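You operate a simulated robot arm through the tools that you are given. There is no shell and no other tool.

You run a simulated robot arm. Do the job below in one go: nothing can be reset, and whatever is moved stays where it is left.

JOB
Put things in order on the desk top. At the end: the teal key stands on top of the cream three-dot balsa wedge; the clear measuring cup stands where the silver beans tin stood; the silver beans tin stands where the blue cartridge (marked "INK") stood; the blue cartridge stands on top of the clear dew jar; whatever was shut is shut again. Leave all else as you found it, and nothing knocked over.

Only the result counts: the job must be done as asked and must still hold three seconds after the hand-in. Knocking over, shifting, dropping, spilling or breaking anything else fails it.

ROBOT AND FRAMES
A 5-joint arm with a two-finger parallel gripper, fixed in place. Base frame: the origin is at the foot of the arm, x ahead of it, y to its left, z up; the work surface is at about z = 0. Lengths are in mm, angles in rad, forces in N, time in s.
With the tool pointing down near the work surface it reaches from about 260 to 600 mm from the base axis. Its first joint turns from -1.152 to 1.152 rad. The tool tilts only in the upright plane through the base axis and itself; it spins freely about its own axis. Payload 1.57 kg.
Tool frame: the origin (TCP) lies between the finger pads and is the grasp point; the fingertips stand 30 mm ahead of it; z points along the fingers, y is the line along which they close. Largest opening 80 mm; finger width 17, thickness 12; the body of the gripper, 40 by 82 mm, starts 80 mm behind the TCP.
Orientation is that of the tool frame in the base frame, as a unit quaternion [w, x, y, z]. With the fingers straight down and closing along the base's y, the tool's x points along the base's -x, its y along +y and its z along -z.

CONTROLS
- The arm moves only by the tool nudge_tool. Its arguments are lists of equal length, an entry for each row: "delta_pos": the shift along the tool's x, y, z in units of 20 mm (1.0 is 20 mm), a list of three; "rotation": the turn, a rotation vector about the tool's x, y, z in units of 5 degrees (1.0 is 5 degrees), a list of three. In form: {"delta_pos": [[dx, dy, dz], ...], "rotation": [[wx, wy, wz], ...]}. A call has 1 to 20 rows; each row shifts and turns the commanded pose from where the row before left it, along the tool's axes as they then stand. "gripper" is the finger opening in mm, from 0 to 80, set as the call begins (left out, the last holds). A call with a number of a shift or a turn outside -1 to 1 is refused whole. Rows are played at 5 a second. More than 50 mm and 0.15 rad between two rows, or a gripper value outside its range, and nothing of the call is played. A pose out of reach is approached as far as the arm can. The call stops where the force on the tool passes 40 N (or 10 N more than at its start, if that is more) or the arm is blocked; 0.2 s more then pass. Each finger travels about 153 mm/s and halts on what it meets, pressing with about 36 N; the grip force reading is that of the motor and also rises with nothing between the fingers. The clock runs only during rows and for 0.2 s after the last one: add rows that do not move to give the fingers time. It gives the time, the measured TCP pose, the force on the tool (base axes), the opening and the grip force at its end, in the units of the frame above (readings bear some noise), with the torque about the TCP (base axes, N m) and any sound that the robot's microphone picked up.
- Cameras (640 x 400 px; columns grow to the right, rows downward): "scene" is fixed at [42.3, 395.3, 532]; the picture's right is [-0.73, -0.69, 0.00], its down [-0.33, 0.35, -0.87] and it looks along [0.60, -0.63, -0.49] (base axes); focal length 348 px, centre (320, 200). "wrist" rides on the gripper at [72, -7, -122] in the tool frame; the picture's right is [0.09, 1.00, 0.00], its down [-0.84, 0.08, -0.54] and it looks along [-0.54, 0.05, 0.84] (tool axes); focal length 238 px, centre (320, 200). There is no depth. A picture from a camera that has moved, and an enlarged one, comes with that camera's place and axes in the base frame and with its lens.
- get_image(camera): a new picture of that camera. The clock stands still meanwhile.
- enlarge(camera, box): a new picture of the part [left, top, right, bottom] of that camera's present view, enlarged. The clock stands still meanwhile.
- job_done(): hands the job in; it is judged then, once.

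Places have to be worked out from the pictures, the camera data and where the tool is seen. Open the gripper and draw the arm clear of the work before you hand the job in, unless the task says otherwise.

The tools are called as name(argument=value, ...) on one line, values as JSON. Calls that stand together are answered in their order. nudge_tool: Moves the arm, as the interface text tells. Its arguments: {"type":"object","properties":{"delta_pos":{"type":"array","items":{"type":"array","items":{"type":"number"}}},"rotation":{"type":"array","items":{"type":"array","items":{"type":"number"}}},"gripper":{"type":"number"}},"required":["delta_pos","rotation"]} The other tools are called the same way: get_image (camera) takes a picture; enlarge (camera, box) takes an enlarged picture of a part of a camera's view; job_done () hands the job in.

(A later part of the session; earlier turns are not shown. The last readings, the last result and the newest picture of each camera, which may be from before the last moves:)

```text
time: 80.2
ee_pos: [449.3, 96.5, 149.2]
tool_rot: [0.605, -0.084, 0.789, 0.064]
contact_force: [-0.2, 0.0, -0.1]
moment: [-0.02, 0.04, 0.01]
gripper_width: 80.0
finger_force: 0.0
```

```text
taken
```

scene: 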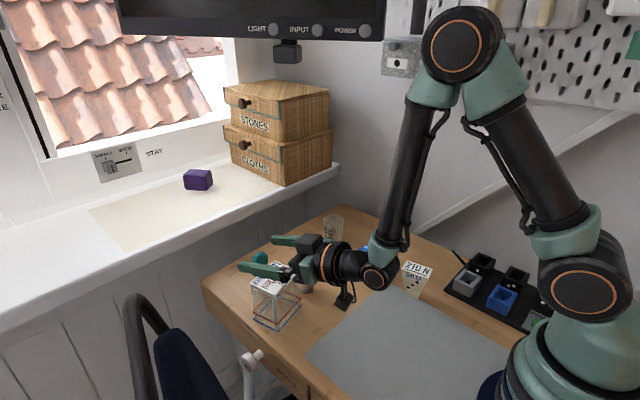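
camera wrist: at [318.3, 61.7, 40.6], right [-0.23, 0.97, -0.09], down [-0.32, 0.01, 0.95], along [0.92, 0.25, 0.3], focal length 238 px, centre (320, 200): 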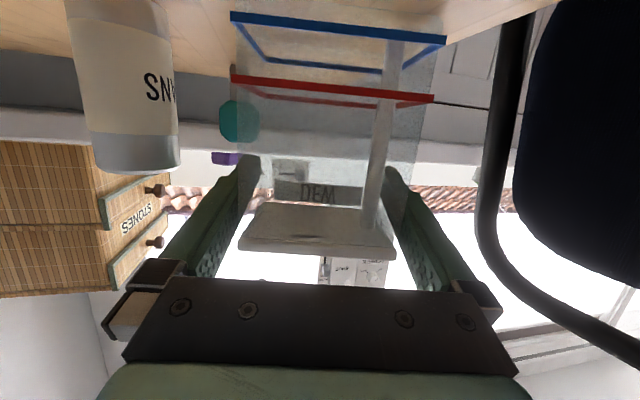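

The jar stands free. I rise further and tilt the tool back to straight down.

nudge_tool(delta_pos=[[-0.966, 0, -0.259], [-0.966, 0, -0.259], [-0.966, 0, -0.259], [0, 0, 0], [0, 0, 0], [0, 0, 0], [0, 0, 0], [0, 0, 0], [0, 0, 0], [0, 0, 0], [0, 0, 0], [0, 0, 0], [0, 0, 0], [0, 0, 0], [0, 0, 0], [0, 0, 0], [0, 0, 0], [0, 0, 0], [0, 0, 0]], rotation=[[0, 0, 0], [0, 0, 0], [0, 0, 0], [0, 1, 0], [0, 1, 0], [0, 1, 0], [0, 1, 0], [0, 1, 0], [0, 1, 0], [0, 1, 0], [0, 1, 0], [0, 1, 0], [0, 1, 0], [0, 1, 0], [0, 1, 0], [0, 1, 0], [0, 1, 0], [0, 0.9, 0], [0, 0, 0]], gripper=80)

get_image(camera="wrist")

enlarge(camera="scene", box=[220, 220, 400, 350])

```text
time: 84.2
ee_pos: [449.8, 97.8, 208.4]
tool_rot: [0.004, -0.106, 0.994, 0.001]
contact_force: [-0.5, 0.7, 0.0]
moment: [-0.01, -0.03, 0.02]
gripper_width: 79.6
finger_force: 0.0
```

```text
taken
camera wrist: at [380.0, 75.8, 329.2], right [-0.3, 0.95, 0.0], down [0.8, 0.25, 0.55], along [0.52, 0.16, -0.84], focal length 238 px, centre (320, 200)
```

wrist: 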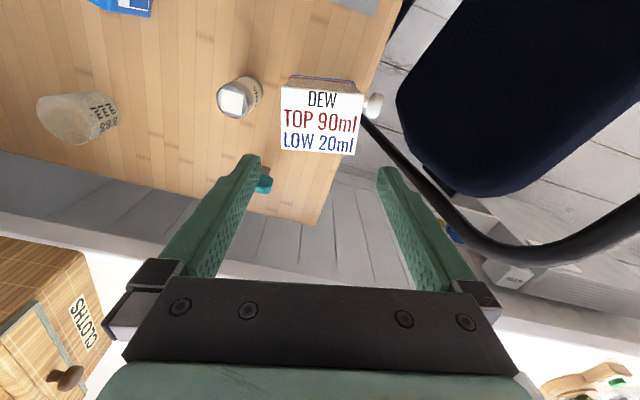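

```text
3.08 times, centred on (310, 285) of scene
camera zoom: at [42.3, 395.3, 532.0], right [-0.73, -0.69, 0.0], down [-0.33, 0.35, -0.87], along [0.6, -0.63, -0.49], focal length 1072 px, centre (351, -62)
```

zoom: 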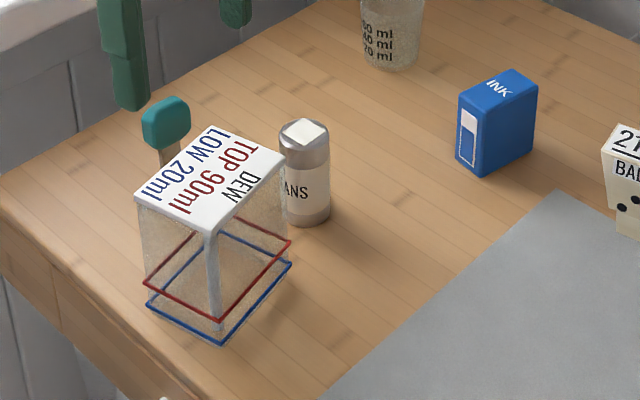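

The jar is upright, and the other things look untouched. I enlarge to measure its pose for the move back to its own spot.

enlarge(camera="wrist", box=[260, 60, 380, 165])

enlarge(camera="scene", box=[240, 250, 330, 340])

```text
3.81 times, centred on (320, 112) of wrist
camera zoom: at [380.0, 75.8, 329.2], right [-0.3, 0.95, 0.0], down [0.8, 0.25, 0.55], along [0.52, 0.16, -0.84], focal length 908 px, centre (320, 533)
```

zoom: 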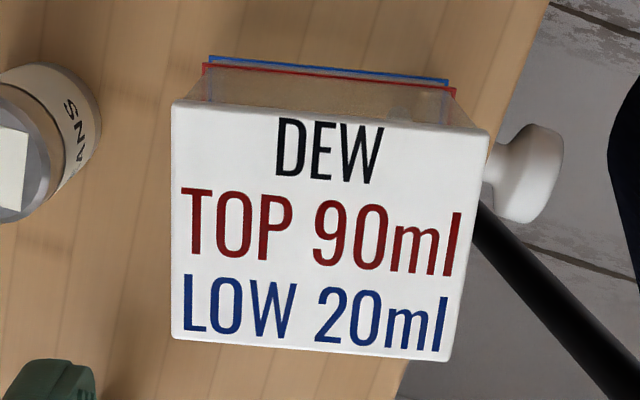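

```text
4.44 times, centred on (285, 295) of scene
camera zoom: at [42.3, 395.3, 532.0], right [-0.73, -0.69, 0.0], down [-0.33, 0.35, -0.87], along [0.6, -0.63, -0.49], focal length 1548 px, centre (476, -222)
```

zoom: 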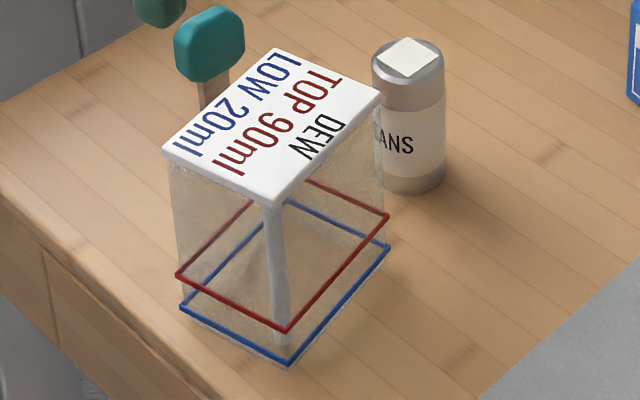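

The jar's lid centre is (441.5, 95.2), standing with its label side outward at 12 deg. I turn the tool a quarter turn so the fingers close across the 57 mm side, and centre above it.

nudge_tool(delta_pos=[[0.43, -0.04, 0], [0, 0, 0], [0, 0, 0], [0, 0, 0], [0, 0, 0], [0, 0, 0], [0, 0, 0], [0, 0, 0], [0, 0, 0], [0, 0, 0], [0, 0, 0], [0, 0, 0], [0, 0, 0], [0, 0, 0], [0, 0, 0], [0, 0, 0], [0, 0, 0], [0, 0, 0], [0, 0, 0], [0, 0, 0]], rotation=[[0, 0.09, 0], [0, 0, 1], [0, 0, 1], [0, 0, 1], [0, 0, 1], [0, 0, 1], [0, 0, 1], [0, 0, 1], [0, 0, 1], [0, 0, 1], [0, 0, 1], [0, 0, 1], [0, 0, 1], [0, 0, 1], [0, 0, 1], [0, 0, 1], [0, 0, 1], [0, 0, 1], [0, 0, 1], [0, 0, 0]], gripper=80)

nudge_tool(delta_pos=[[0, 0, 0.6], [0, 0, 0.6], [0, 0, 0.6], [0, 0, 0.6], [0, 0, 0]], rotation=[[0, 0, 0], [0, 0, 0], [0, 0, 0], [0, 0, 0], [0, 0, 0]])

get_image(camera="wrist")

enlarge(camera="scene", box=[220, 200, 380, 340])

```text
time: 88.4
ee_pos: [441.3, 94.0, 208.2]
tool_rot: [0.0, 0.629, 0.777, 0.001]
contact_force: [-0.4, 0.1, 0.7]
moment: [-0.06, 0.01, -0.01]
gripper_width: 80.1
finger_force: 0.1
```

```text
time: 89.6
ee_pos: [441.5, 94.3, 158.7]
tool_rot: [0.001, 0.629, 0.777, 0.001]
contact_force: [0.2, -1.4, 0.1]
moment: [-0.04, 0.0, 0.04]
gripper_width: 79.9
finger_force: 0.1
```

```text
taken
camera wrist: at [419.8, 163.9, 281.3], right [0.95, 0.3, 0.0], down [0.25, -0.8, 0.54], along [0.16, -0.52, -0.84], focal length 238 px, centre (320, 200)
```

wrist: 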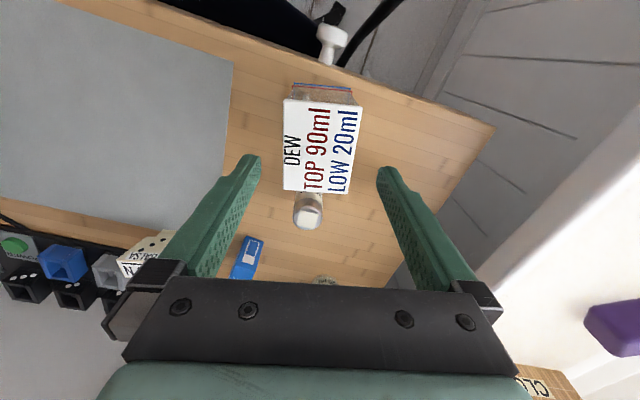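

```text
2.86 times, centred on (300, 270) of scene
camera zoom: at [42.3, 395.3, 532.0], right [-0.73, -0.69, 0.0], down [-0.33, 0.35, -0.87], along [0.6, -0.63, -0.49], focal length 995 px, centre (377, 0)
```

zoom: 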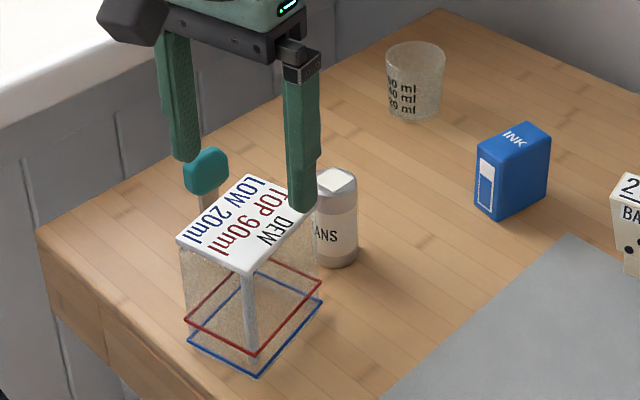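

The fingers are centred over the lid with about 11 mm to spare each side. I descend to TCP z of about 72.

nudge_tool(delta_pos=[[0, 0, 0.6], [0, 0, 0.6], [0, 0, 0.6], [0, 0, 0.6], [0, 0, 0.6], [0, 0, 0.6], [0, 0, 0.6], [0, 0, 0.13], [0, 0, 0]], rotation=[[0, 0, 0], [0, 0, 0], [0, 0, 0], [0, 0, 0], [0, 0, 0], [0, 0, 0], [0, 0, 0], [0, 0, 0], [0, 0, 0]], gripper=80)

enlarge(camera="scene", box=[220, 200, 380, 340])

get_image(camera="wrist")

```text
time: 91.6
ee_pos: [439.8, 95.3, 73.5]
tool_rot: [0.0, 0.629, 0.778, 0.0]
contact_force: [0.4, -0.1, -0.4]
moment: [0.02, 0.03, -0.01]
gripper_width: 79.8
finger_force: 0.1
```

```text
2.86 times, centred on (300, 270) of scene
camera zoom: at [42.3, 395.3, 532.0], right [-0.73, -0.69, 0.0], down [-0.33, 0.35, -0.87], along [0.6, -0.63, -0.49], focal length 995 px, centre (377, 0)
```

zoom: 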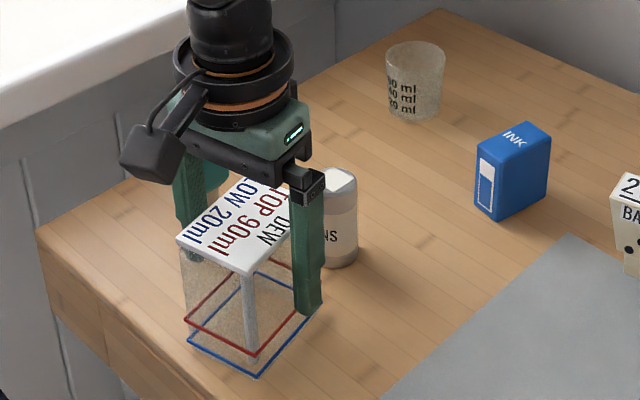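

```text
taken
camera wrist: at [419.8, 163.7, 195.3], right [0.95, 0.3, 0.0], down [0.25, -0.8, 0.54], along [0.16, -0.52, -0.84], focal length 238 px, centre (320, 200)
```

wrist: 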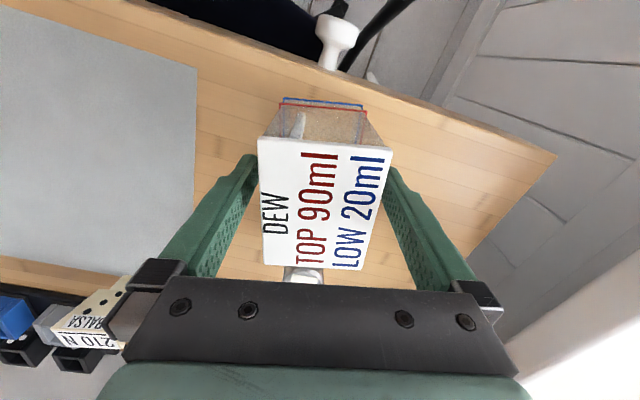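

The fingers straddle the jar as planned. I close and make a short 12 mm test lift.

nudge_tool(delta_pos=[[0, 0, 0], [0, 0, 0], [0, 0, 0]], rotation=[[0, 0, 0], [0, 0, 0], [0, 0, 0]], gripper=45)

get_image(camera="wrist")

nudge_tool(delta_pos=[[0, 0, -0.15], [0, 0, -0.15], [0, 0, -0.15], [0, 0, -0.15], [0, 0, 0]], rotation=[[0, 0, 0], [0, 0, 0], [0, 0, 0], [0, 0, 0], [0, 0, 0]])

get_image(camera="wrist")

enlarge(camera="scene", box=[220, 200, 380, 340])

```text
time: 92.4
ee_pos: [441.2, 94.7, 72.4]
tool_rot: [0.001, 0.628, 0.778, 0.0]
contact_force: [0.4, 0.3, 0.4]
moment: [0.02, -0.02, -0.04]
gripper_width: 57.6
finger_force: 36.1
```

```text
taken
camera wrist: at [419.8, 163.7, 195.4], right [0.95, 0.3, 0.0], down [0.25, -0.8, 0.54], along [0.16, -0.52, -0.84], focal length 238 px, centre (320, 200)
```

wrist: 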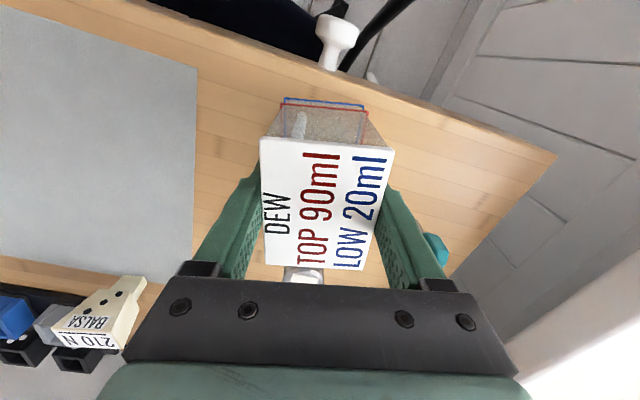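

```text
time: 93.6
ee_pos: [441.2, 94.7, 85.3]
tool_rot: [0.0, 0.628, 0.778, -0.001]
contact_force: [0.6, -0.3, -1.0]
moment: [0.0, -0.03, 0.02]
gripper_width: 57.3
finger_force: 35.5
```

```text
taken
camera wrist: at [419.6, 163.6, 207.3], right [0.95, 0.3, 0.0], down [0.25, -0.8, 0.54], along [0.16, -0.52, -0.84], focal length 238 px, centre (320, 200)
```

wrist: 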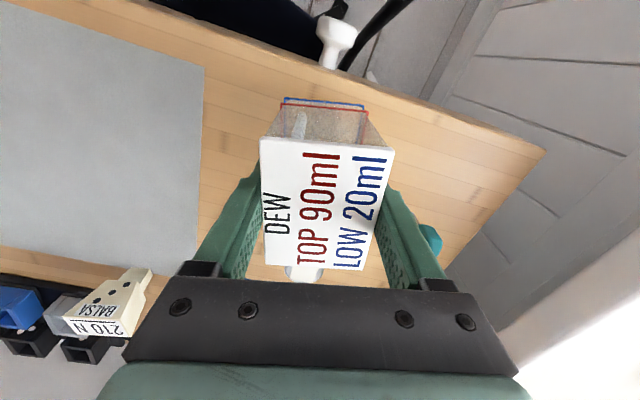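

```text
2.86 times, centred on (300, 270) of scene
camera zoom: at [42.3, 395.3, 532.0], right [-0.73, -0.69, 0.0], down [-0.33, 0.35, -0.87], along [0.6, -0.63, -0.49], focal length 995 px, centre (377, 0)
```

zoom: 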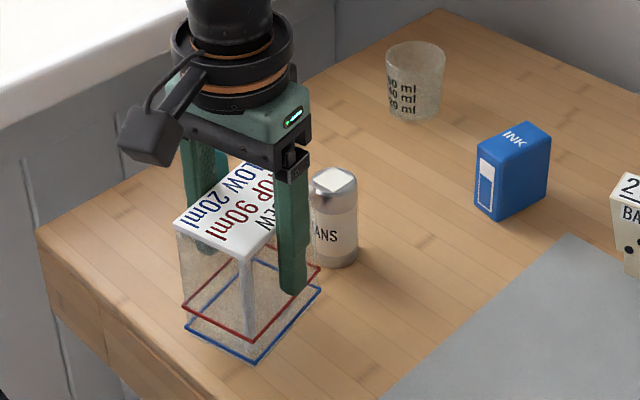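

There is no slip: the lid's centre sits right on the tool axis. I lift to z of about 145, carry it to (314.5, 26.2), and turn it back to its first heading.

nudge_tool(delta_pos=[[0, 0, -0.4], [0, 0, -0.7], [0, 0, -0.8], [0, 0, -0.7], [0, 0, -0.4], [0, 0, 0], [-0.13, -0.43, 0], [-0.254, -0.864, 0], [-0.254, -0.864, 0], [-0.254, -0.864, 0], [-0.254, -0.864, 0], [-0.254, -0.864, 0], [-0.254, -0.864, 0], [-0.254, -0.864, 0], [-0.122, -0.432, 0], [0, 0, 0]], rotation=[[0, 0, 0], [0, 0, 0], [0, 0, 0], [0, 0, 0], [0, 0, 0], [0, 0, 0], [0, 0, 0], [0, 0, 0], [0, 0, 0], [0, 0, 0], [0, 0, 0], [0, 0, 0], [0, 0, 0], [0, 0, 0], [0, 0, 0], [0, 0, 0]])

nudge_tool(delta_pos=[[0, 0, 0], [0, 0, 0], [0, 0, 0], [0, 0, 0], [0, 0, 0], [0, 0, 0], [0, 0, 0], [0, 0, 0], [0, 0, 0], [0, 0, 0], [0, 0, 0], [0, 0, 0], [0, 0, 0], [0, 0, 0], [0, 0, 0], [0, 0, 0]], rotation=[[0, 0, -0.952], [0, 0, -0.952], [0, 0, -0.952], [0, 0, -0.952], [0, 0, -0.952], [0, 0, -0.952], [0, 0, -0.952], [0, 0, -0.952], [0, 0, -0.952], [0, 0, -0.952], [0, 0, -0.952], [0, 0, -0.952], [0, 0, -0.952], [0, 0, -0.952], [0, 0, -0.952], [0, 0, 0]])

get_image(camera="wrist")

get_image(camera="scene")

```text
time: 97.0
ee_pos: [314.9, 26.3, 145.0]
tool_rot: [0.0, 0.629, 0.778, 0.0]
contact_force: [0.6, -0.1, -0.6]
moment: [0.03, -0.01, 0.01]
gripper_width: 57.7
finger_force: 36.5
```

```text
time: 100.4
ee_pos: [315.1, 26.2, 146.2]
tool_rot: [0.0, 0.056, 0.998, 0.0]
contact_force: [-0.5, 0.0, -2.0]
moment: [0.03, -0.01, -0.01]
gripper_width: 57.8
finger_force: 35.5
```

```text
taken
camera wrist: at [242.7, 27.9, 267.3], right [0.02, 1.0, 0.0], down [0.84, -0.02, 0.54], along [0.54, -0.01, -0.84], focal length 238 px, centre (320, 200)
```

wrist: 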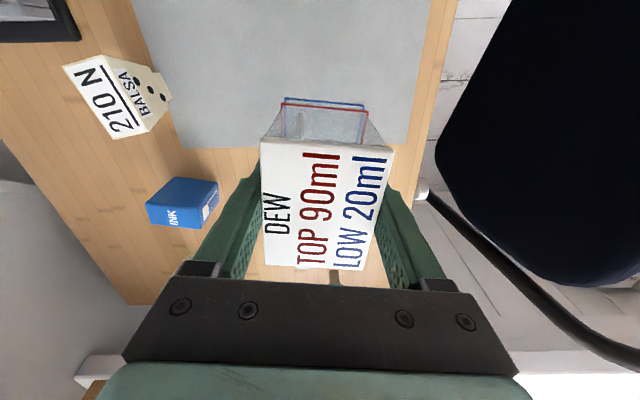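

```text
taken
```

scene: 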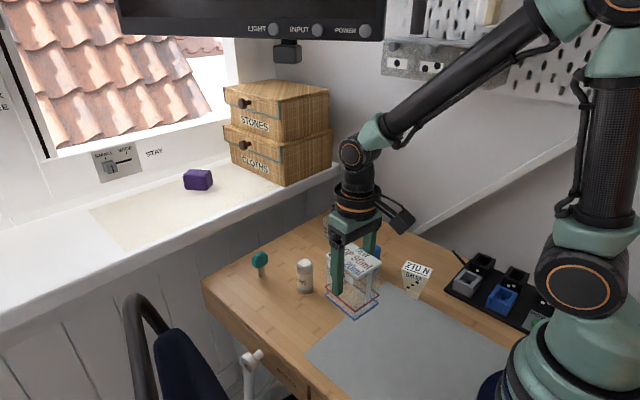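

The jar is over its original place with its original heading. I lower it to just above the desk, then feel for contact.

nudge_tool(delta_pos=[[0, 0, 0.4], [0, 0, 0.6], [0, 0, 0.7], [0, 0, 0.7], [0, 0, 0.6], [0, 0, 0.4], [0, 0, 0]], rotation=[[0, 0, 0], [0, 0, 0], [0, 0, 0], [0, 0, 0], [0, 0, 0], [0, 0, 0], [0, 0, 0]])

nudge_tool(delta_pos=[[0, 0, 0.05], [0, 0, 0.05], [0, 0, 0.05], [0, 0, 0.03], [0, 0, 0]], rotation=[[0, 0, 0], [0, 0, 0], [0, 0, 0], [0, 0, 0], [0, 0, 0]])

enlarge(camera="scene", box=[300, 240, 420, 350])

```text
time: 102.0
ee_pos: [314.8, 28.0, 76.2]
tool_rot: [0.001, 0.057, 0.998, 0.0]
contact_force: [0.5, -0.3, -1.0]
moment: [-0.01, -0.02, -0.02]
gripper_width: 57.8
finger_force: 36.1
```

```text
time: 103.2
ee_pos: [314.2, 25.7, 75.3]
tool_rot: [0.0, 0.056, 0.998, 0.0]
contact_force: [0.2, 0.0, -1.9]
moment: [0.01, 0.0, 0.01]
gripper_width: 57.7
finger_force: 36.2
```

```text
3.64 times, centred on (360, 295) of scene
camera zoom: at [42.3, 395.3, 532.0], right [-0.73, -0.69, 0.0], down [-0.33, 0.35, -0.87], along [0.6, -0.63, -0.49], focal length 1267 px, centre (174, -146)
```

zoom: 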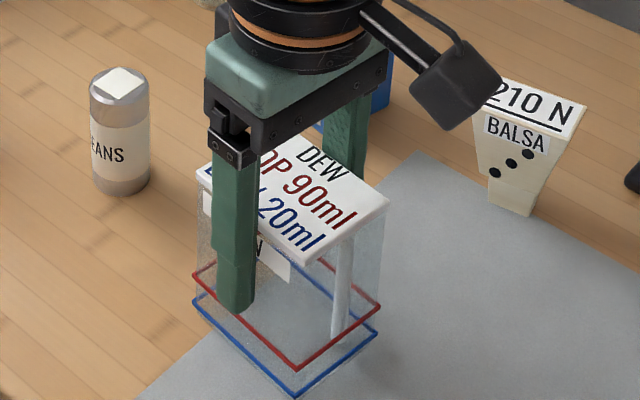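

Still hanging free at about z 75. I keep stepping down 1 mm at a time.

nudge_tool(delta_pos=[[0, 0, 0.05], [0, 0, 0.03], [0, 0, 0]], rotation=[[0, 0, 0], [0, 0, 0], [0, 0, 0]])

nudge_tool(delta_pos=[[0, 0, 0.04], [0, 0, 0]], rotation=[[0, 0, 0], [0, 0, 0]])

```text
time: 104.0
ee_pos: [314.3, 26.7, 73.3]
tool_rot: [0.001, 0.057, 0.998, 0.0]
contact_force: [-8.4, 7.3, 26.7]
moment: [0.09, 0.06, 0.06]
gripper_width: 57.9
finger_force: 36.1
```

```text
time: 104.6
ee_pos: [316.0, 25.7, 71.7]
tool_rot: [0.002, 0.056, 0.998, 0.0]
contact_force: [-3.5, 4.4, 27.7]
moment: [-0.01, 0.06, -0.01]
gripper_width: 57.5
finger_force: 35.6
```

The jar is down on the desk. I relieve the load and open the fingers.

nudge_tool(delta_pos=[[0, 0, -0.06], [0, 0, 0]], rotation=[[0, 0, 0], [0, 0, 0]])

nudge_tool(delta_pos=[[0, 0, 0], [0, 0, 0], [0, 0, 0]], rotation=[[0, 0, 0], [0, 0, 0], [0, 0, 0]], gripper=78)

get_image(camera="wrist")

enlarge(camera="scene", box=[300, 240, 420, 350])

```text
time: 105.2
ee_pos: [315.3, 25.7, 71.7]
tool_rot: [-0.001, 0.057, 0.998, -0.001]
contact_force: [2.5, 0.7, 4.3]
moment: [-0.06, -0.41, -0.02]
gripper_width: 57.6
finger_force: 36.0
```

```text
time: 106.0
ee_pos: [314.3, 25.7, 72.5]
tool_rot: [0.0, 0.057, 0.998, 0.0]
contact_force: [-0.2, -0.4, -0.4]
moment: [-0.02, 0.05, 0.04]
gripper_width: 78.2
finger_force: 0.1
```

```text
taken
camera wrist: at [242.4, 27.4, 194.1], right [0.02, 1.0, 0.0], down [0.84, -0.02, 0.54], along [0.54, -0.01, -0.84], focal length 238 px, centre (320, 200)
```

wrist: 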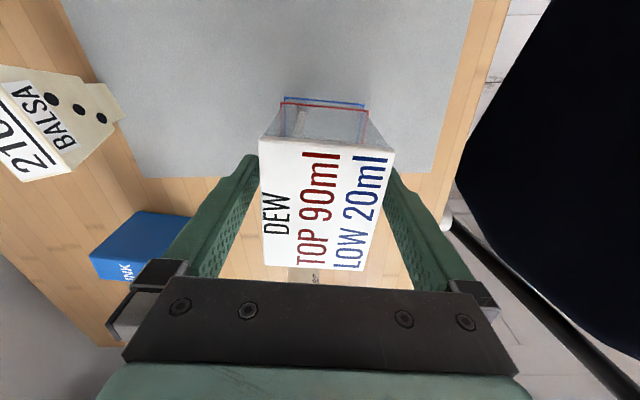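

```text
3.64 times, centred on (360, 295) of scene
camera zoom: at [42.3, 395.3, 532.0], right [-0.73, -0.69, 0.0], down [-0.33, 0.35, -0.87], along [0.6, -0.63, -0.49], focal length 1267 px, centre (174, -146)
```

zoom: 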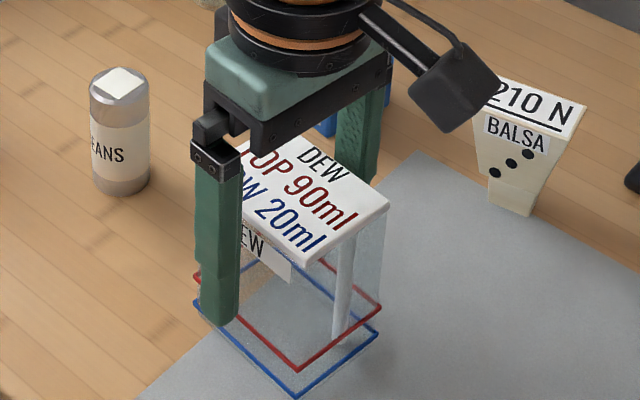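

The jar stands where it first was. I rise straight up and compare with the first view of it.

nudge_tool(delta_pos=[[0, 0, -0.5], [0, 0, -0.8], [0, 0, -1], [0, 0, -1], [0, 0, -1], [0, 0, -1], [0, 0, -1], [0, 0, -0.7], [0, 0, 0]], rotation=[[0, 0, 0], [0, 0, 0], [0, 0, 0], [0, 0, 0], [0, 0, 0], [0, 0, 0], [0, 0, 0], [0, 0, 0], [0, 0, 0]], gripper=80)

enlarge(camera="scene", box=[320, 265, 384, 350])

enlarge(camera="scene", box=[310, 230, 450, 350])

```text
time: 108.0
ee_pos: [314.9, 26.7, 212.2]
tool_rot: [0.001, 0.056, 0.998, 0.0]
contact_force: [0.6, -1.0, -0.4]
moment: [0.01, 0.02, -0.02]
gripper_width: 80.0
finger_force: 0.0
```

```text
4.71 times, centred on (352, 308) of scene
camera zoom: at [42.3, 395.3, 532.0], right [-0.73, -0.69, 0.0], down [-0.33, 0.35, -0.87], along [0.6, -0.63, -0.49], focal length 1639 px, centre (169, -306)
```

zoom: 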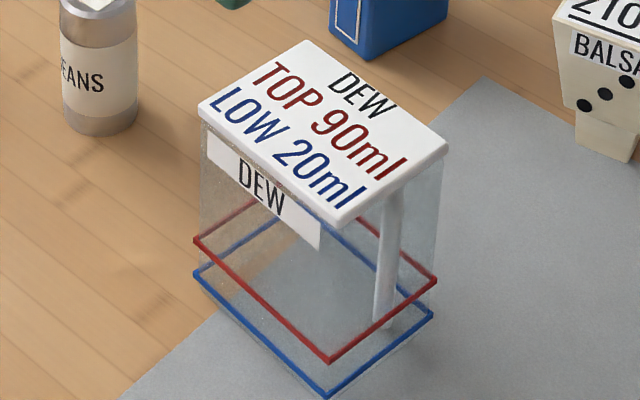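

```text
3.33 times, centred on (380, 290) of scene
camera zoom: at [42.3, 395.3, 532.0], right [-0.73, -0.69, 0.0], down [-0.33, 0.35, -0.87], along [0.6, -0.63, -0.49], focal length 1161 px, centre (120, -100)
```

zoom: 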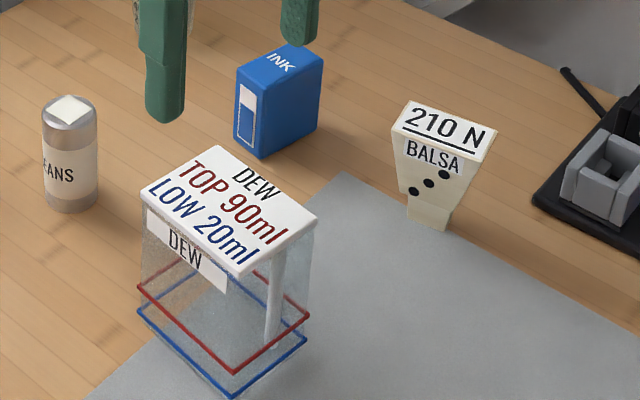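

The jar matches its original view to within about a millimetre. Now I return to the cartridge, this time checking for slip at every step. I move above it.

nudge_tool(delta_pos=[[-0.606, -0.942, 0], [-0.606, -0.942, 0], [-0.606, -0.942, 0], [-0.606, -0.942, 0], [-0.606, -0.942, 0], [-0.606, -0.942, 0], [-0.606, -0.942, 0], [-0.606, -0.942, 0], [0, 0, 0], [0, 0, 0.9], [0, 0, 0.9], [0, 0, 0.9], [0, 0, 0.9], [0, 0, 0]], rotation=[[0, 0, 0], [0, 0, 0], [0, 0, 0], [0, 0, 0], [0, 0, 0], [0, 0, 0], [0, 0, 0], [0, 0, 0], [0, 0, 0.7], [0, 0, 0], [0, 0, 0], [0, 0, 0], [0, 0, 0], [0, 0, 0]], gripper=80)

enlarge(camera="wrist", box=[220, 80, 420, 230])

```text
time: 111.0
ee_pos: [395.8, -134.8, 139.6]
tool_rot: [0.0, 0.087, 0.996, 0.0]
contact_force: [-0.6, -0.9, -0.2]
moment: [0.0, 0.01, -0.01]
gripper_width: 80.3
finger_force: 0.0
```

```text
2.67 times, centred on (320, 155) of wrist
camera zoom: at [322.8, -128.5, 261.5], right [0.08, 1.0, 0.0], down [0.84, -0.07, 0.54], along [0.54, -0.04, -0.84], focal length 636 px, centre (320, 320)
```

zoom: 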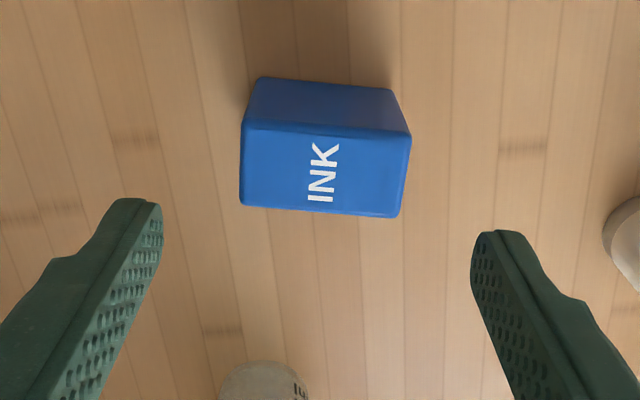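

The cartridge is centred to within about 3 mm; I shift for that and descend to TCP z of about 40.

nudge_tool(delta_pos=[[0.12, 0, 0.6], [0, 0, 0.8], [0, 0, 0.8], [0, 0, 0.8], [0, 0, 0.8], [0, 0, 0.8], [0, 0, 0.38], [0, 0, 0]], rotation=[[0, 0, 0], [0, 0, 0], [0, 0, 0], [0, 0, 0], [0, 0, 0], [0, 0, 0], [0, 0, 0], [0, 0, 0]], gripper=80)

nudge_tool(delta_pos=[[0, 0, 0], [0, 0, 0], [0, 0, 0], [0, 0, 0]], rotation=[[0, 0, 0], [0, 0, 0], [0, 0, 0], [0, 0, 0]], gripper=40)

enlarge(camera="wrist", box=[220, 110, 420, 260])

enlarge(camera="scene", box=[320, 200, 420, 290])

```text
time: 112.8
ee_pos: [391.3, -134.9, 40.8]
tool_rot: [0.001, 0.087, 0.996, -0.001]
contact_force: [-0.3, -0.6, -0.2]
moment: [-0.02, 0.04, 0.03]
gripper_width: 80.1
finger_force: 0.0
```

```text
time: 113.8
ee_pos: [389.9, -132.1, 41.4]
tool_rot: [0.0, 0.087, 0.996, 0.0]
contact_force: [0.1, -0.3, -0.4]
moment: [0.01, -0.02, -0.02]
gripper_width: 54.2
finger_force: 36.3
```

```text
2.67 times, centred on (320, 185) of wrist
camera zoom: at [319.1, -127.2, 163.0], right [0.08, 1.0, 0.0], down [0.84, -0.07, 0.54], along [0.54, -0.04, -0.84], focal length 636 px, centre (320, 240)
```

zoom: 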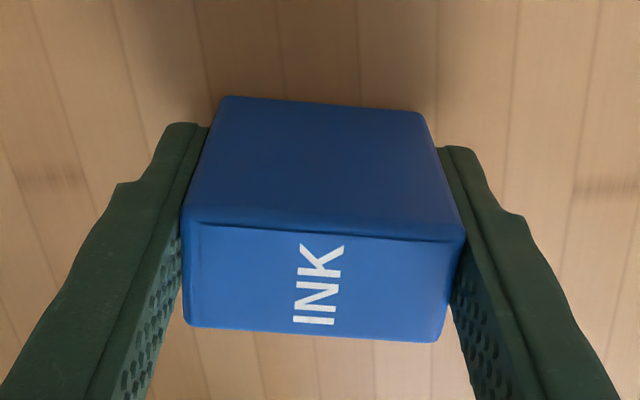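

```text
4.44 times, centred on (370, 245) of scene
camera zoom: at [42.3, 395.3, 532.0], right [-0.73, -0.69, 0.0], down [-0.33, 0.35, -0.87], along [0.6, -0.63, -0.49], focal length 1548 px, centre (98, 0)
```

zoom: 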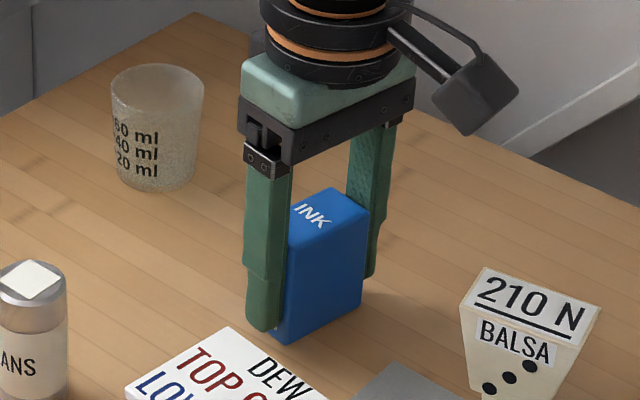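

The grip is at 54 mm with the INK text at (318, 285) in this view. I lift only 6 mm slowly and compare.

nudge_tool(delta_pos=[[0, 0, -0.1], [0, 0, -0.1], [0, 0, -0.1], [0, 0, 0]], rotation=[[0, 0, 0], [0, 0, 0], [0, 0, 0], [0, 0, 0]])

enlarge(camera="wrist", box=[220, 110, 420, 260])

enlarge(camera="scene", box=[320, 200, 420, 290])

```text
time: 114.8
ee_pos: [390.5, -132.9, 48.0]
tool_rot: [0.0, 0.087, 0.996, 0.0]
contact_force: [-0.2, -0.4, -1.2]
moment: [0.01, 0.0, -0.02]
gripper_width: 54.0
finger_force: 36.3
```

```text
2.67 times, centred on (320, 185) of wrist
camera zoom: at [319.5, -127.6, 169.5], right [0.08, 1.0, 0.0], down [0.84, -0.07, 0.54], along [0.54, -0.04, -0.84], focal length 636 px, centre (320, 240)
```

zoom: 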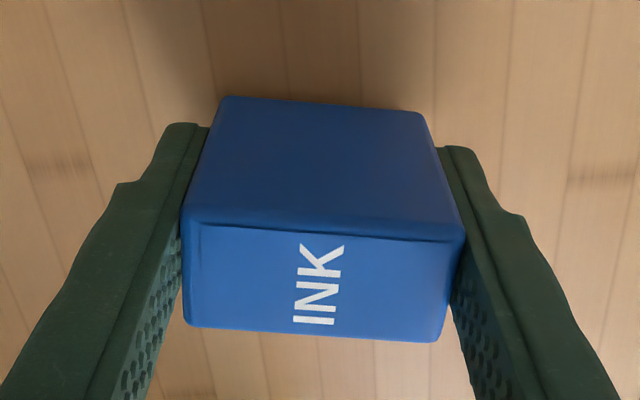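

```text
4.44 times, centred on (370, 245) of scene
camera zoom: at [42.3, 395.3, 532.0], right [-0.73, -0.69, 0.0], down [-0.33, 0.35, -0.87], along [0.6, -0.63, -0.49], focal length 1548 px, centre (98, 0)
```

zoom: 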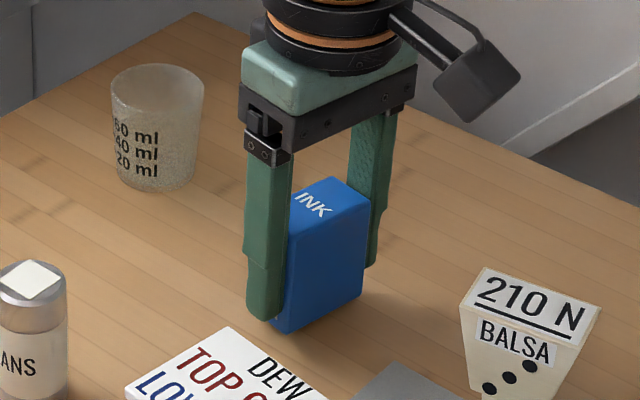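

No slip at all this time. I continue upward at a moderate pace, another 40 mm, and compare again.

nudge_tool(delta_pos=[[0, 0, -0.15], [0, 0, -0.25], [0, 0, -0.25], [0, 0, -0.25], [0, 0, -0.25], [0, 0, -0.25], [0, 0, -0.25], [0, 0, -0.25], [0, 0, -0.1], [0, 0, 0]], rotation=[[0, 0, 0], [0, 0, 0], [0, 0, 0], [0, 0, 0], [0, 0, 0], [0, 0, 0], [0, 0, 0], [0, 0, 0], [0, 0, 0], [0, 0, 0]])

enlarge(camera="wrist", box=[220, 110, 420, 260])

```text
time: 117.0
ee_pos: [391.8, -133.4, 85.6]
tool_rot: [0.001, 0.087, 0.996, -0.001]
contact_force: [0.8, 0.3, -0.3]
moment: [0.01, 0.01, 0.0]
gripper_width: 54.0
finger_force: 36.5
```

```text
2.67 times, centred on (320, 185) of wrist
camera zoom: at [319.7, -127.7, 208.3], right [0.08, 1.0, 0.0], down [0.84, -0.07, 0.54], along [0.54, -0.04, -0.84], focal length 636 px, centre (320, 240)
```

zoom: 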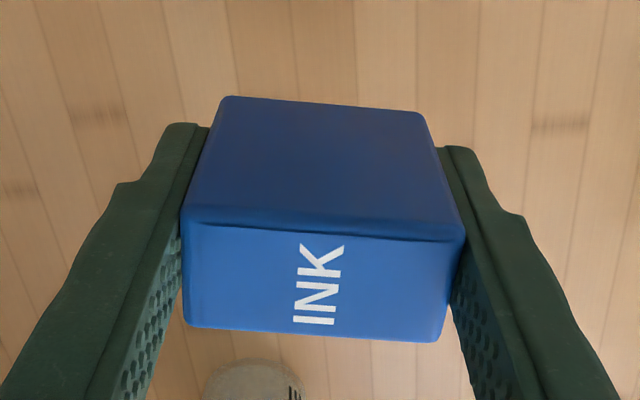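

Still no slip. I raise it well clear, to TCP z of about 185, so the underside is near z 144 against the lid at 97. I check again before crossing.

nudge_tool(delta_pos=[[0, 0, -0.3], [0, 0, -0.5], [0, 0, -0.6], [0, 0, -0.6], [0, 0, -0.6], [0, 0, -0.6], [0, 0, -0.6], [0, 0, -0.6], [0, 0, -0.4], [0, 0, -0.2], [0, 0, 0]], rotation=[[0, 0, 0], [0, 0, 0], [0, 0, 0], [0, 0, 0], [0, 0, 0], [0, 0, 0], [0, 0, 0], [0, 0, 0], [0, 0, 0], [0, 0, 0], [0, 0, 0]])

enlarge(camera="wrist", box=[220, 110, 420, 260])

get_image(camera="scene")

```text
time: 119.4
ee_pos: [391.5, -133.7, 186.5]
tool_rot: [0.002, 0.087, 0.996, 0.0]
contact_force: [-0.3, 0.1, -0.1]
moment: [0.02, 0.02, -0.02]
gripper_width: 54.3
finger_force: 35.6
```

```text
2.67 times, centred on (320, 185) of wrist
camera zoom: at [319.2, -128.2, 308.3], right [0.08, 1.0, 0.0], down [0.84, -0.07, 0.54], along [0.54, -0.04, -0.84], focal length 636 px, centre (320, 240)
```

zoom: 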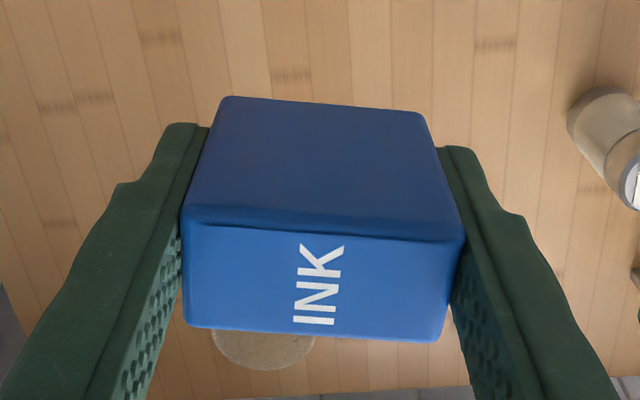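

```text
taken
```

scene: 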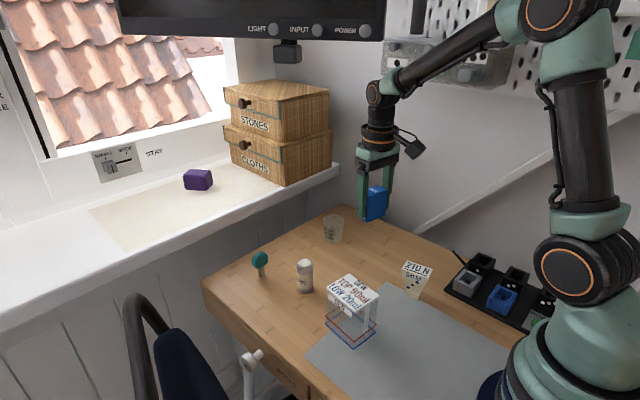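

The cartridge is firm and high enough that even another slip would clear the lid. I cross to the jar slowly.

nudge_tool(delta_pos=[[0.2, 0.3, 0], [0.431, 0.6, 0], [0.431, 0.6, 0], [0.431, 0.6, 0], [0.431, 0.6, 0], [0.431, 0.6, 0], [0.431, 0.6, 0], [0.431, 0.6, 0], [0.431, 0.6, 0], [0.431, 0.6, 0], [0.431, 0.6, 0], [0.431, 0.6, 0], [0.231, 0.3, 0], [0, 0, 0], [0, 0, 0]], rotation=[[0, 0, 0], [0, 0, 0], [0, 0, 0], [0, 0, 0], [0, 0, 0], [0, 0, 0], [0, 0, 0], [0, 0, 0], [0, 0, 0], [0, 0, 0], [0, 0, 0], [0, 0, 0], [0, 0, 0], [0, 0, -0.7], [0, 0, 0]])

get_image(camera="wrist")

enlarge(camera="scene", box=[280, 180, 430, 350])

```text
time: 122.6
ee_pos: [315.2, 23.6, 186.7]
tool_rot: [0.0, 0.057, 0.998, 0.0]
contact_force: [-0.9, 0.0, -0.5]
moment: [-0.01, 0.0, 0.01]
gripper_width: 54.0
finger_force: 36.0
```

```text
taken
camera wrist: at [242.7, 26.8, 308.4], right [0.02, 1.0, 0.0], down [0.84, -0.02, 0.54], along [0.54, -0.01, -0.84], focal length 238 px, centre (320, 200)
```

wrist: 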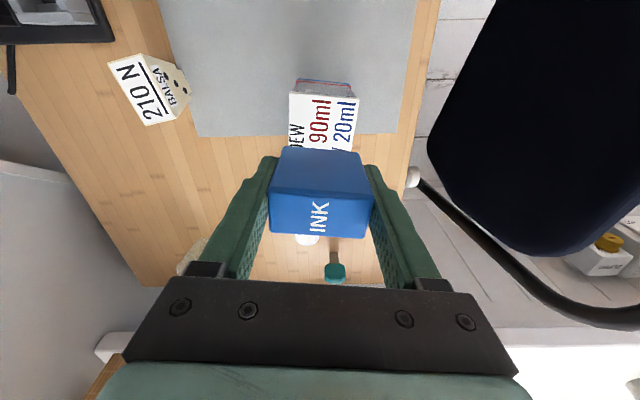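

```text
2.35 times, centred on (355, 265) of scene
camera zoom: at [42.3, 395.3, 532.0], right [-0.73, -0.69, 0.0], down [-0.33, 0.35, -0.87], along [0.6, -0.63, -0.49], focal length 820 px, centre (238, 47)
```

zoom: 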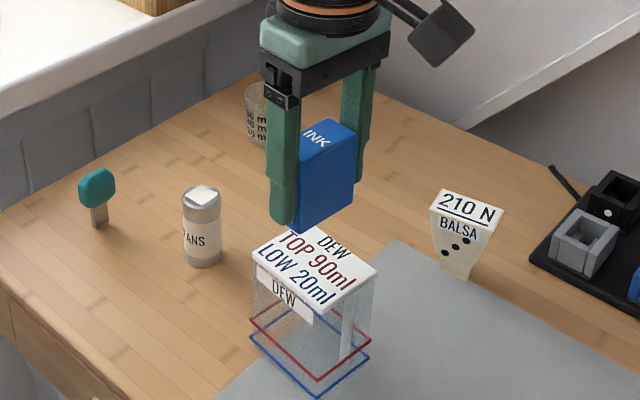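

The cartridge hangs centred over the lid with the jar undisturbed. I lower to a few millimetres above the lid.

nudge_tool(delta_pos=[[0, 0, 0.3], [0, 0, 0.4], [0, 0, 0.4], [0, 0, 0.4], [0, 0, 0.3], [0, 0, 0.2], [0, 0, 0]], rotation=[[0, 0, 0], [0, 0, 0], [0, 0, 0], [0, 0, 0], [0, 0, 0], [0, 0, 0], [0, 0, 0]])

enlarge(camera="scene", box=[300, 220, 400, 320])

enlarge(camera="wrist", box=[220, 60, 420, 260])

```text
time: 124.2
ee_pos: [316.2, 25.5, 145.4]
tool_rot: [0.001, 0.057, 0.998, 0.0]
contact_force: [-0.1, 0.2, -0.3]
moment: [-0.03, -0.03, 0.01]
gripper_width: 54.0
finger_force: 36.1
```

```text
4.00 times, centred on (350, 270) of scene
camera zoom: at [42.3, 395.3, 532.0], right [-0.73, -0.69, 0.0], down [-0.33, 0.35, -0.87], along [0.6, -0.63, -0.49], focal length 1393 px, centre (200, -80)
```

zoom: 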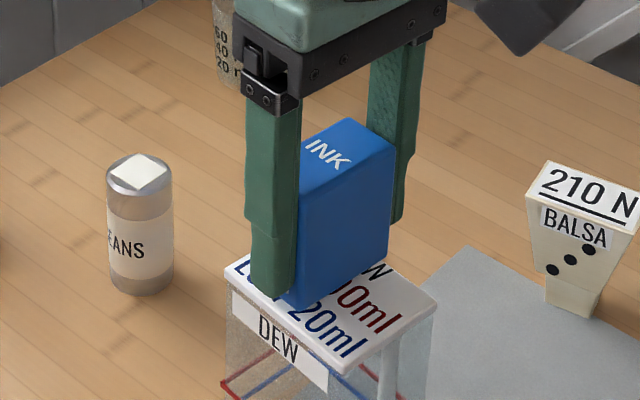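

```text
2.00 times, centred on (320, 160) of wrist
camera zoom: at [243.3, 27.3, 268.4], right [0.02, 1.0, 0.0], down [0.84, -0.02, 0.54], along [0.54, -0.01, -0.84], focal length 477 px, centre (320, 280)
```

zoom: 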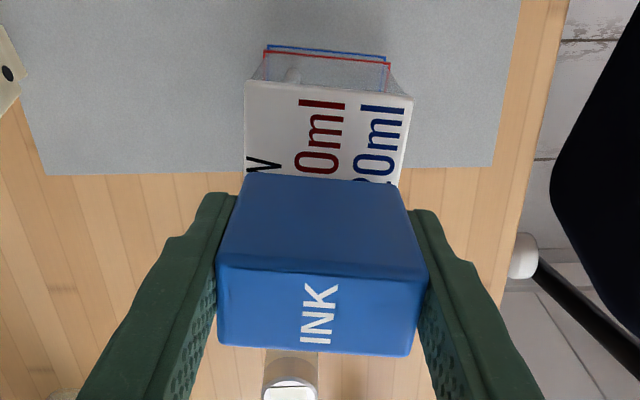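

It is aligned above the lid. I step down gently to contact.

nudge_tool(delta_pos=[[0, 0, 0.06], [0, 0, 0.06], [0, 0, 0.06], [0, 0, 0.06], [0, 0, 0]], rotation=[[0, 0, 0], [0, 0, 0], [0, 0, 0], [0, 0, 0], [0, 0, 0]])

nudge_tool(delta_pos=[[0, 0, 0.05], [0, 0, 0]], rotation=[[0, 0, 0], [0, 0, 0]])

```text
time: 125.4
ee_pos: [314.4, 26.1, 140.1]
tool_rot: [0.0, 0.057, 0.998, 0.0]
contact_force: [-0.7, -0.1, -0.6]
moment: [0.01, -0.01, 0.0]
gripper_width: 54.1
finger_force: 36.6
```

```text
time: 126.0
ee_pos: [313.7, 25.1, 140.7]
tool_rot: [0.001, 0.056, 0.998, 0.0]
contact_force: [-0.6, 0.3, 0.5]
moment: [0.0, 0.01, 0.02]
gripper_width: 54.3
finger_force: 36.4
```

Still no load. I continue down a half millimetre at a time.

nudge_tool(delta_pos=[[0, 0, 0.03], [0, 0, 0.03], [0, 0, 0]], rotation=[[0, 0, 0], [0, 0, 0], [0, 0, 0]])

nudge_tool(delta_pos=[[0, 0, 0.03], [0, 0, 0]], rotation=[[0, 0, 0], [0, 0, 0]])

```text
time: 126.8
ee_pos: [316.0, 25.1, 139.9]
tool_rot: [0.002, 0.056, 0.998, -0.001]
contact_force: [-8.0, 1.2, 28.0]
moment: [-0.01, 0.25, 0.0]
gripper_width: 54.2
finger_force: 35.8
```

```text
time: 127.4
ee_pos: [316.7, 25.1, 139.4]
tool_rot: [0.003, 0.056, 0.998, 0.001]
contact_force: [-3.1, -0.8, 28.7]
moment: [-0.03, 0.0, 0.0]
gripper_width: 53.8
finger_force: 35.5
```

Contact: 28 N on the lid. I ease off and open a little.

nudge_tool(delta_pos=[[0, 0, -0.04], [0, 0, -0.03], [0, 0, 0]], rotation=[[0, 0, 0], [0, 0, 0], [0, 0, 0]])

nudge_tool(delta_pos=[[0, 0, 0], [0, 0, 0], [0, 0, 0]], rotation=[[0, 0, 0], [0, 0, 0], [0, 0, 0]], gripper=64)

enlarge(camera="scene", box=[300, 220, 400, 320])

enlarge(camera="wrist", box=[220, 60, 420, 260])

```text
time: 128.2
ee_pos: [314.7, 25.0, 140.1]
tool_rot: [0.0, 0.056, 0.998, 0.0]
contact_force: [2.3, 1.7, 7.4]
moment: [-0.01, -0.22, 0.03]
gripper_width: 54.2
finger_force: 35.7
```

```text
time: 129.0
ee_pos: [315.9, 25.8, 139.3]
tool_rot: [0.0, 0.057, 0.998, -0.001]
contact_force: [0.0, -0.7, 1.1]
moment: [0.0, 0.0, 0.04]
gripper_width: 64.1
finger_force: 0.0
```

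```text
4.00 times, centred on (350, 270) of scene
camera zoom: at [42.3, 395.3, 532.0], right [-0.73, -0.69, 0.0], down [-0.33, 0.35, -0.87], along [0.6, -0.63, -0.49], focal length 1393 px, centre (200, -80)
```

zoom: 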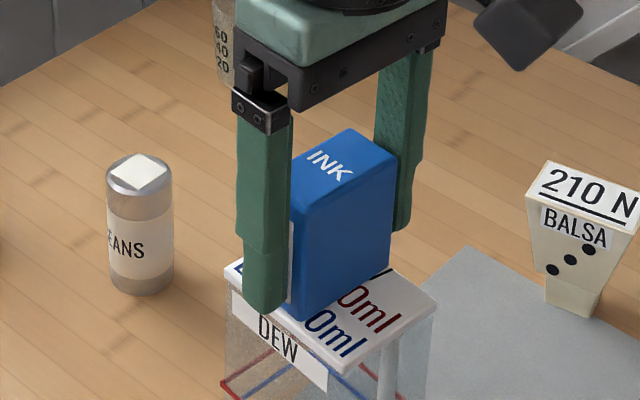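

```text
2.00 times, centred on (320, 160) of wrist
camera zoom: at [243.2, 26.9, 262.2], right [0.02, 1.0, 0.0], down [0.84, -0.02, 0.54], along [0.54, -0.01, -0.84], focal length 477 px, centre (320, 280)
```

zoom: 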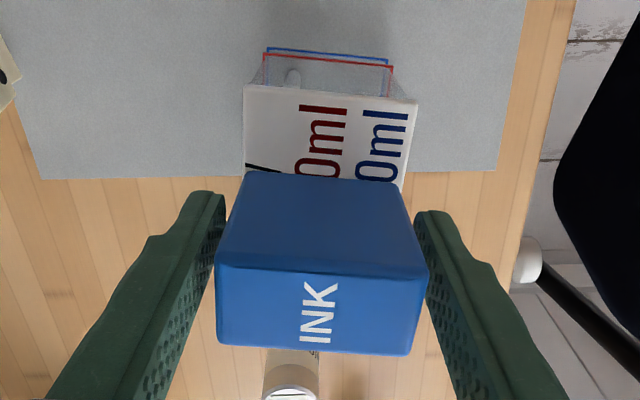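

The cartridge stands on the lid. I open wider and rise straight up clear of it.

nudge_tool(delta_pos=[[0, 0, 0], [0, 0, 0], [0, 0, -0.3], [0, 0, -0.5], [0, 0, -0.6], [0, 0, -0.7], [0, 0, -0.7], [0, 0, -0.7], [0, 0, -0.7], [0, 0, 0]], rotation=[[0, 0, 0], [0, 0, 0], [0, 0, 0], [0, 0, 0], [0, 0, 0], [0, 0, 0], [0, 0, 0], [0, 0, 0], [0, 0, 0], [0, 0, 0]], gripper=78)

get_image(camera="wrist")

get_image(camera="scene")

```text
time: 131.2
ee_pos: [316.0, 25.0, 225.0]
tool_rot: [0.001, 0.057, 0.998, 0.0]
contact_force: [0.8, 0.2, 0.2]
moment: [0.0, -0.02, 0.01]
gripper_width: 78.1
finger_force: 0.0
```

```text
taken
camera wrist: at [243.3, 26.8, 346.9], right [0.02, 1.0, 0.0], down [0.84, -0.02, 0.54], along [0.54, -0.01, -0.84], focal length 238 px, centre (320, 200)
```

wrist: 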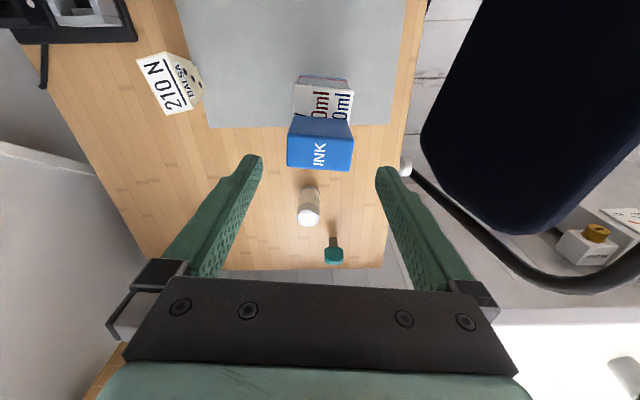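

```text
taken
```

scene: 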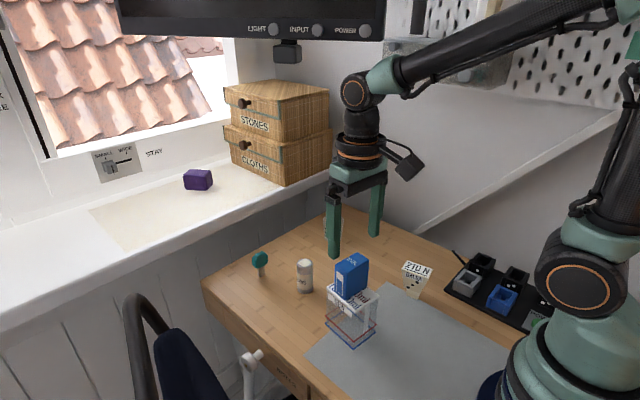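

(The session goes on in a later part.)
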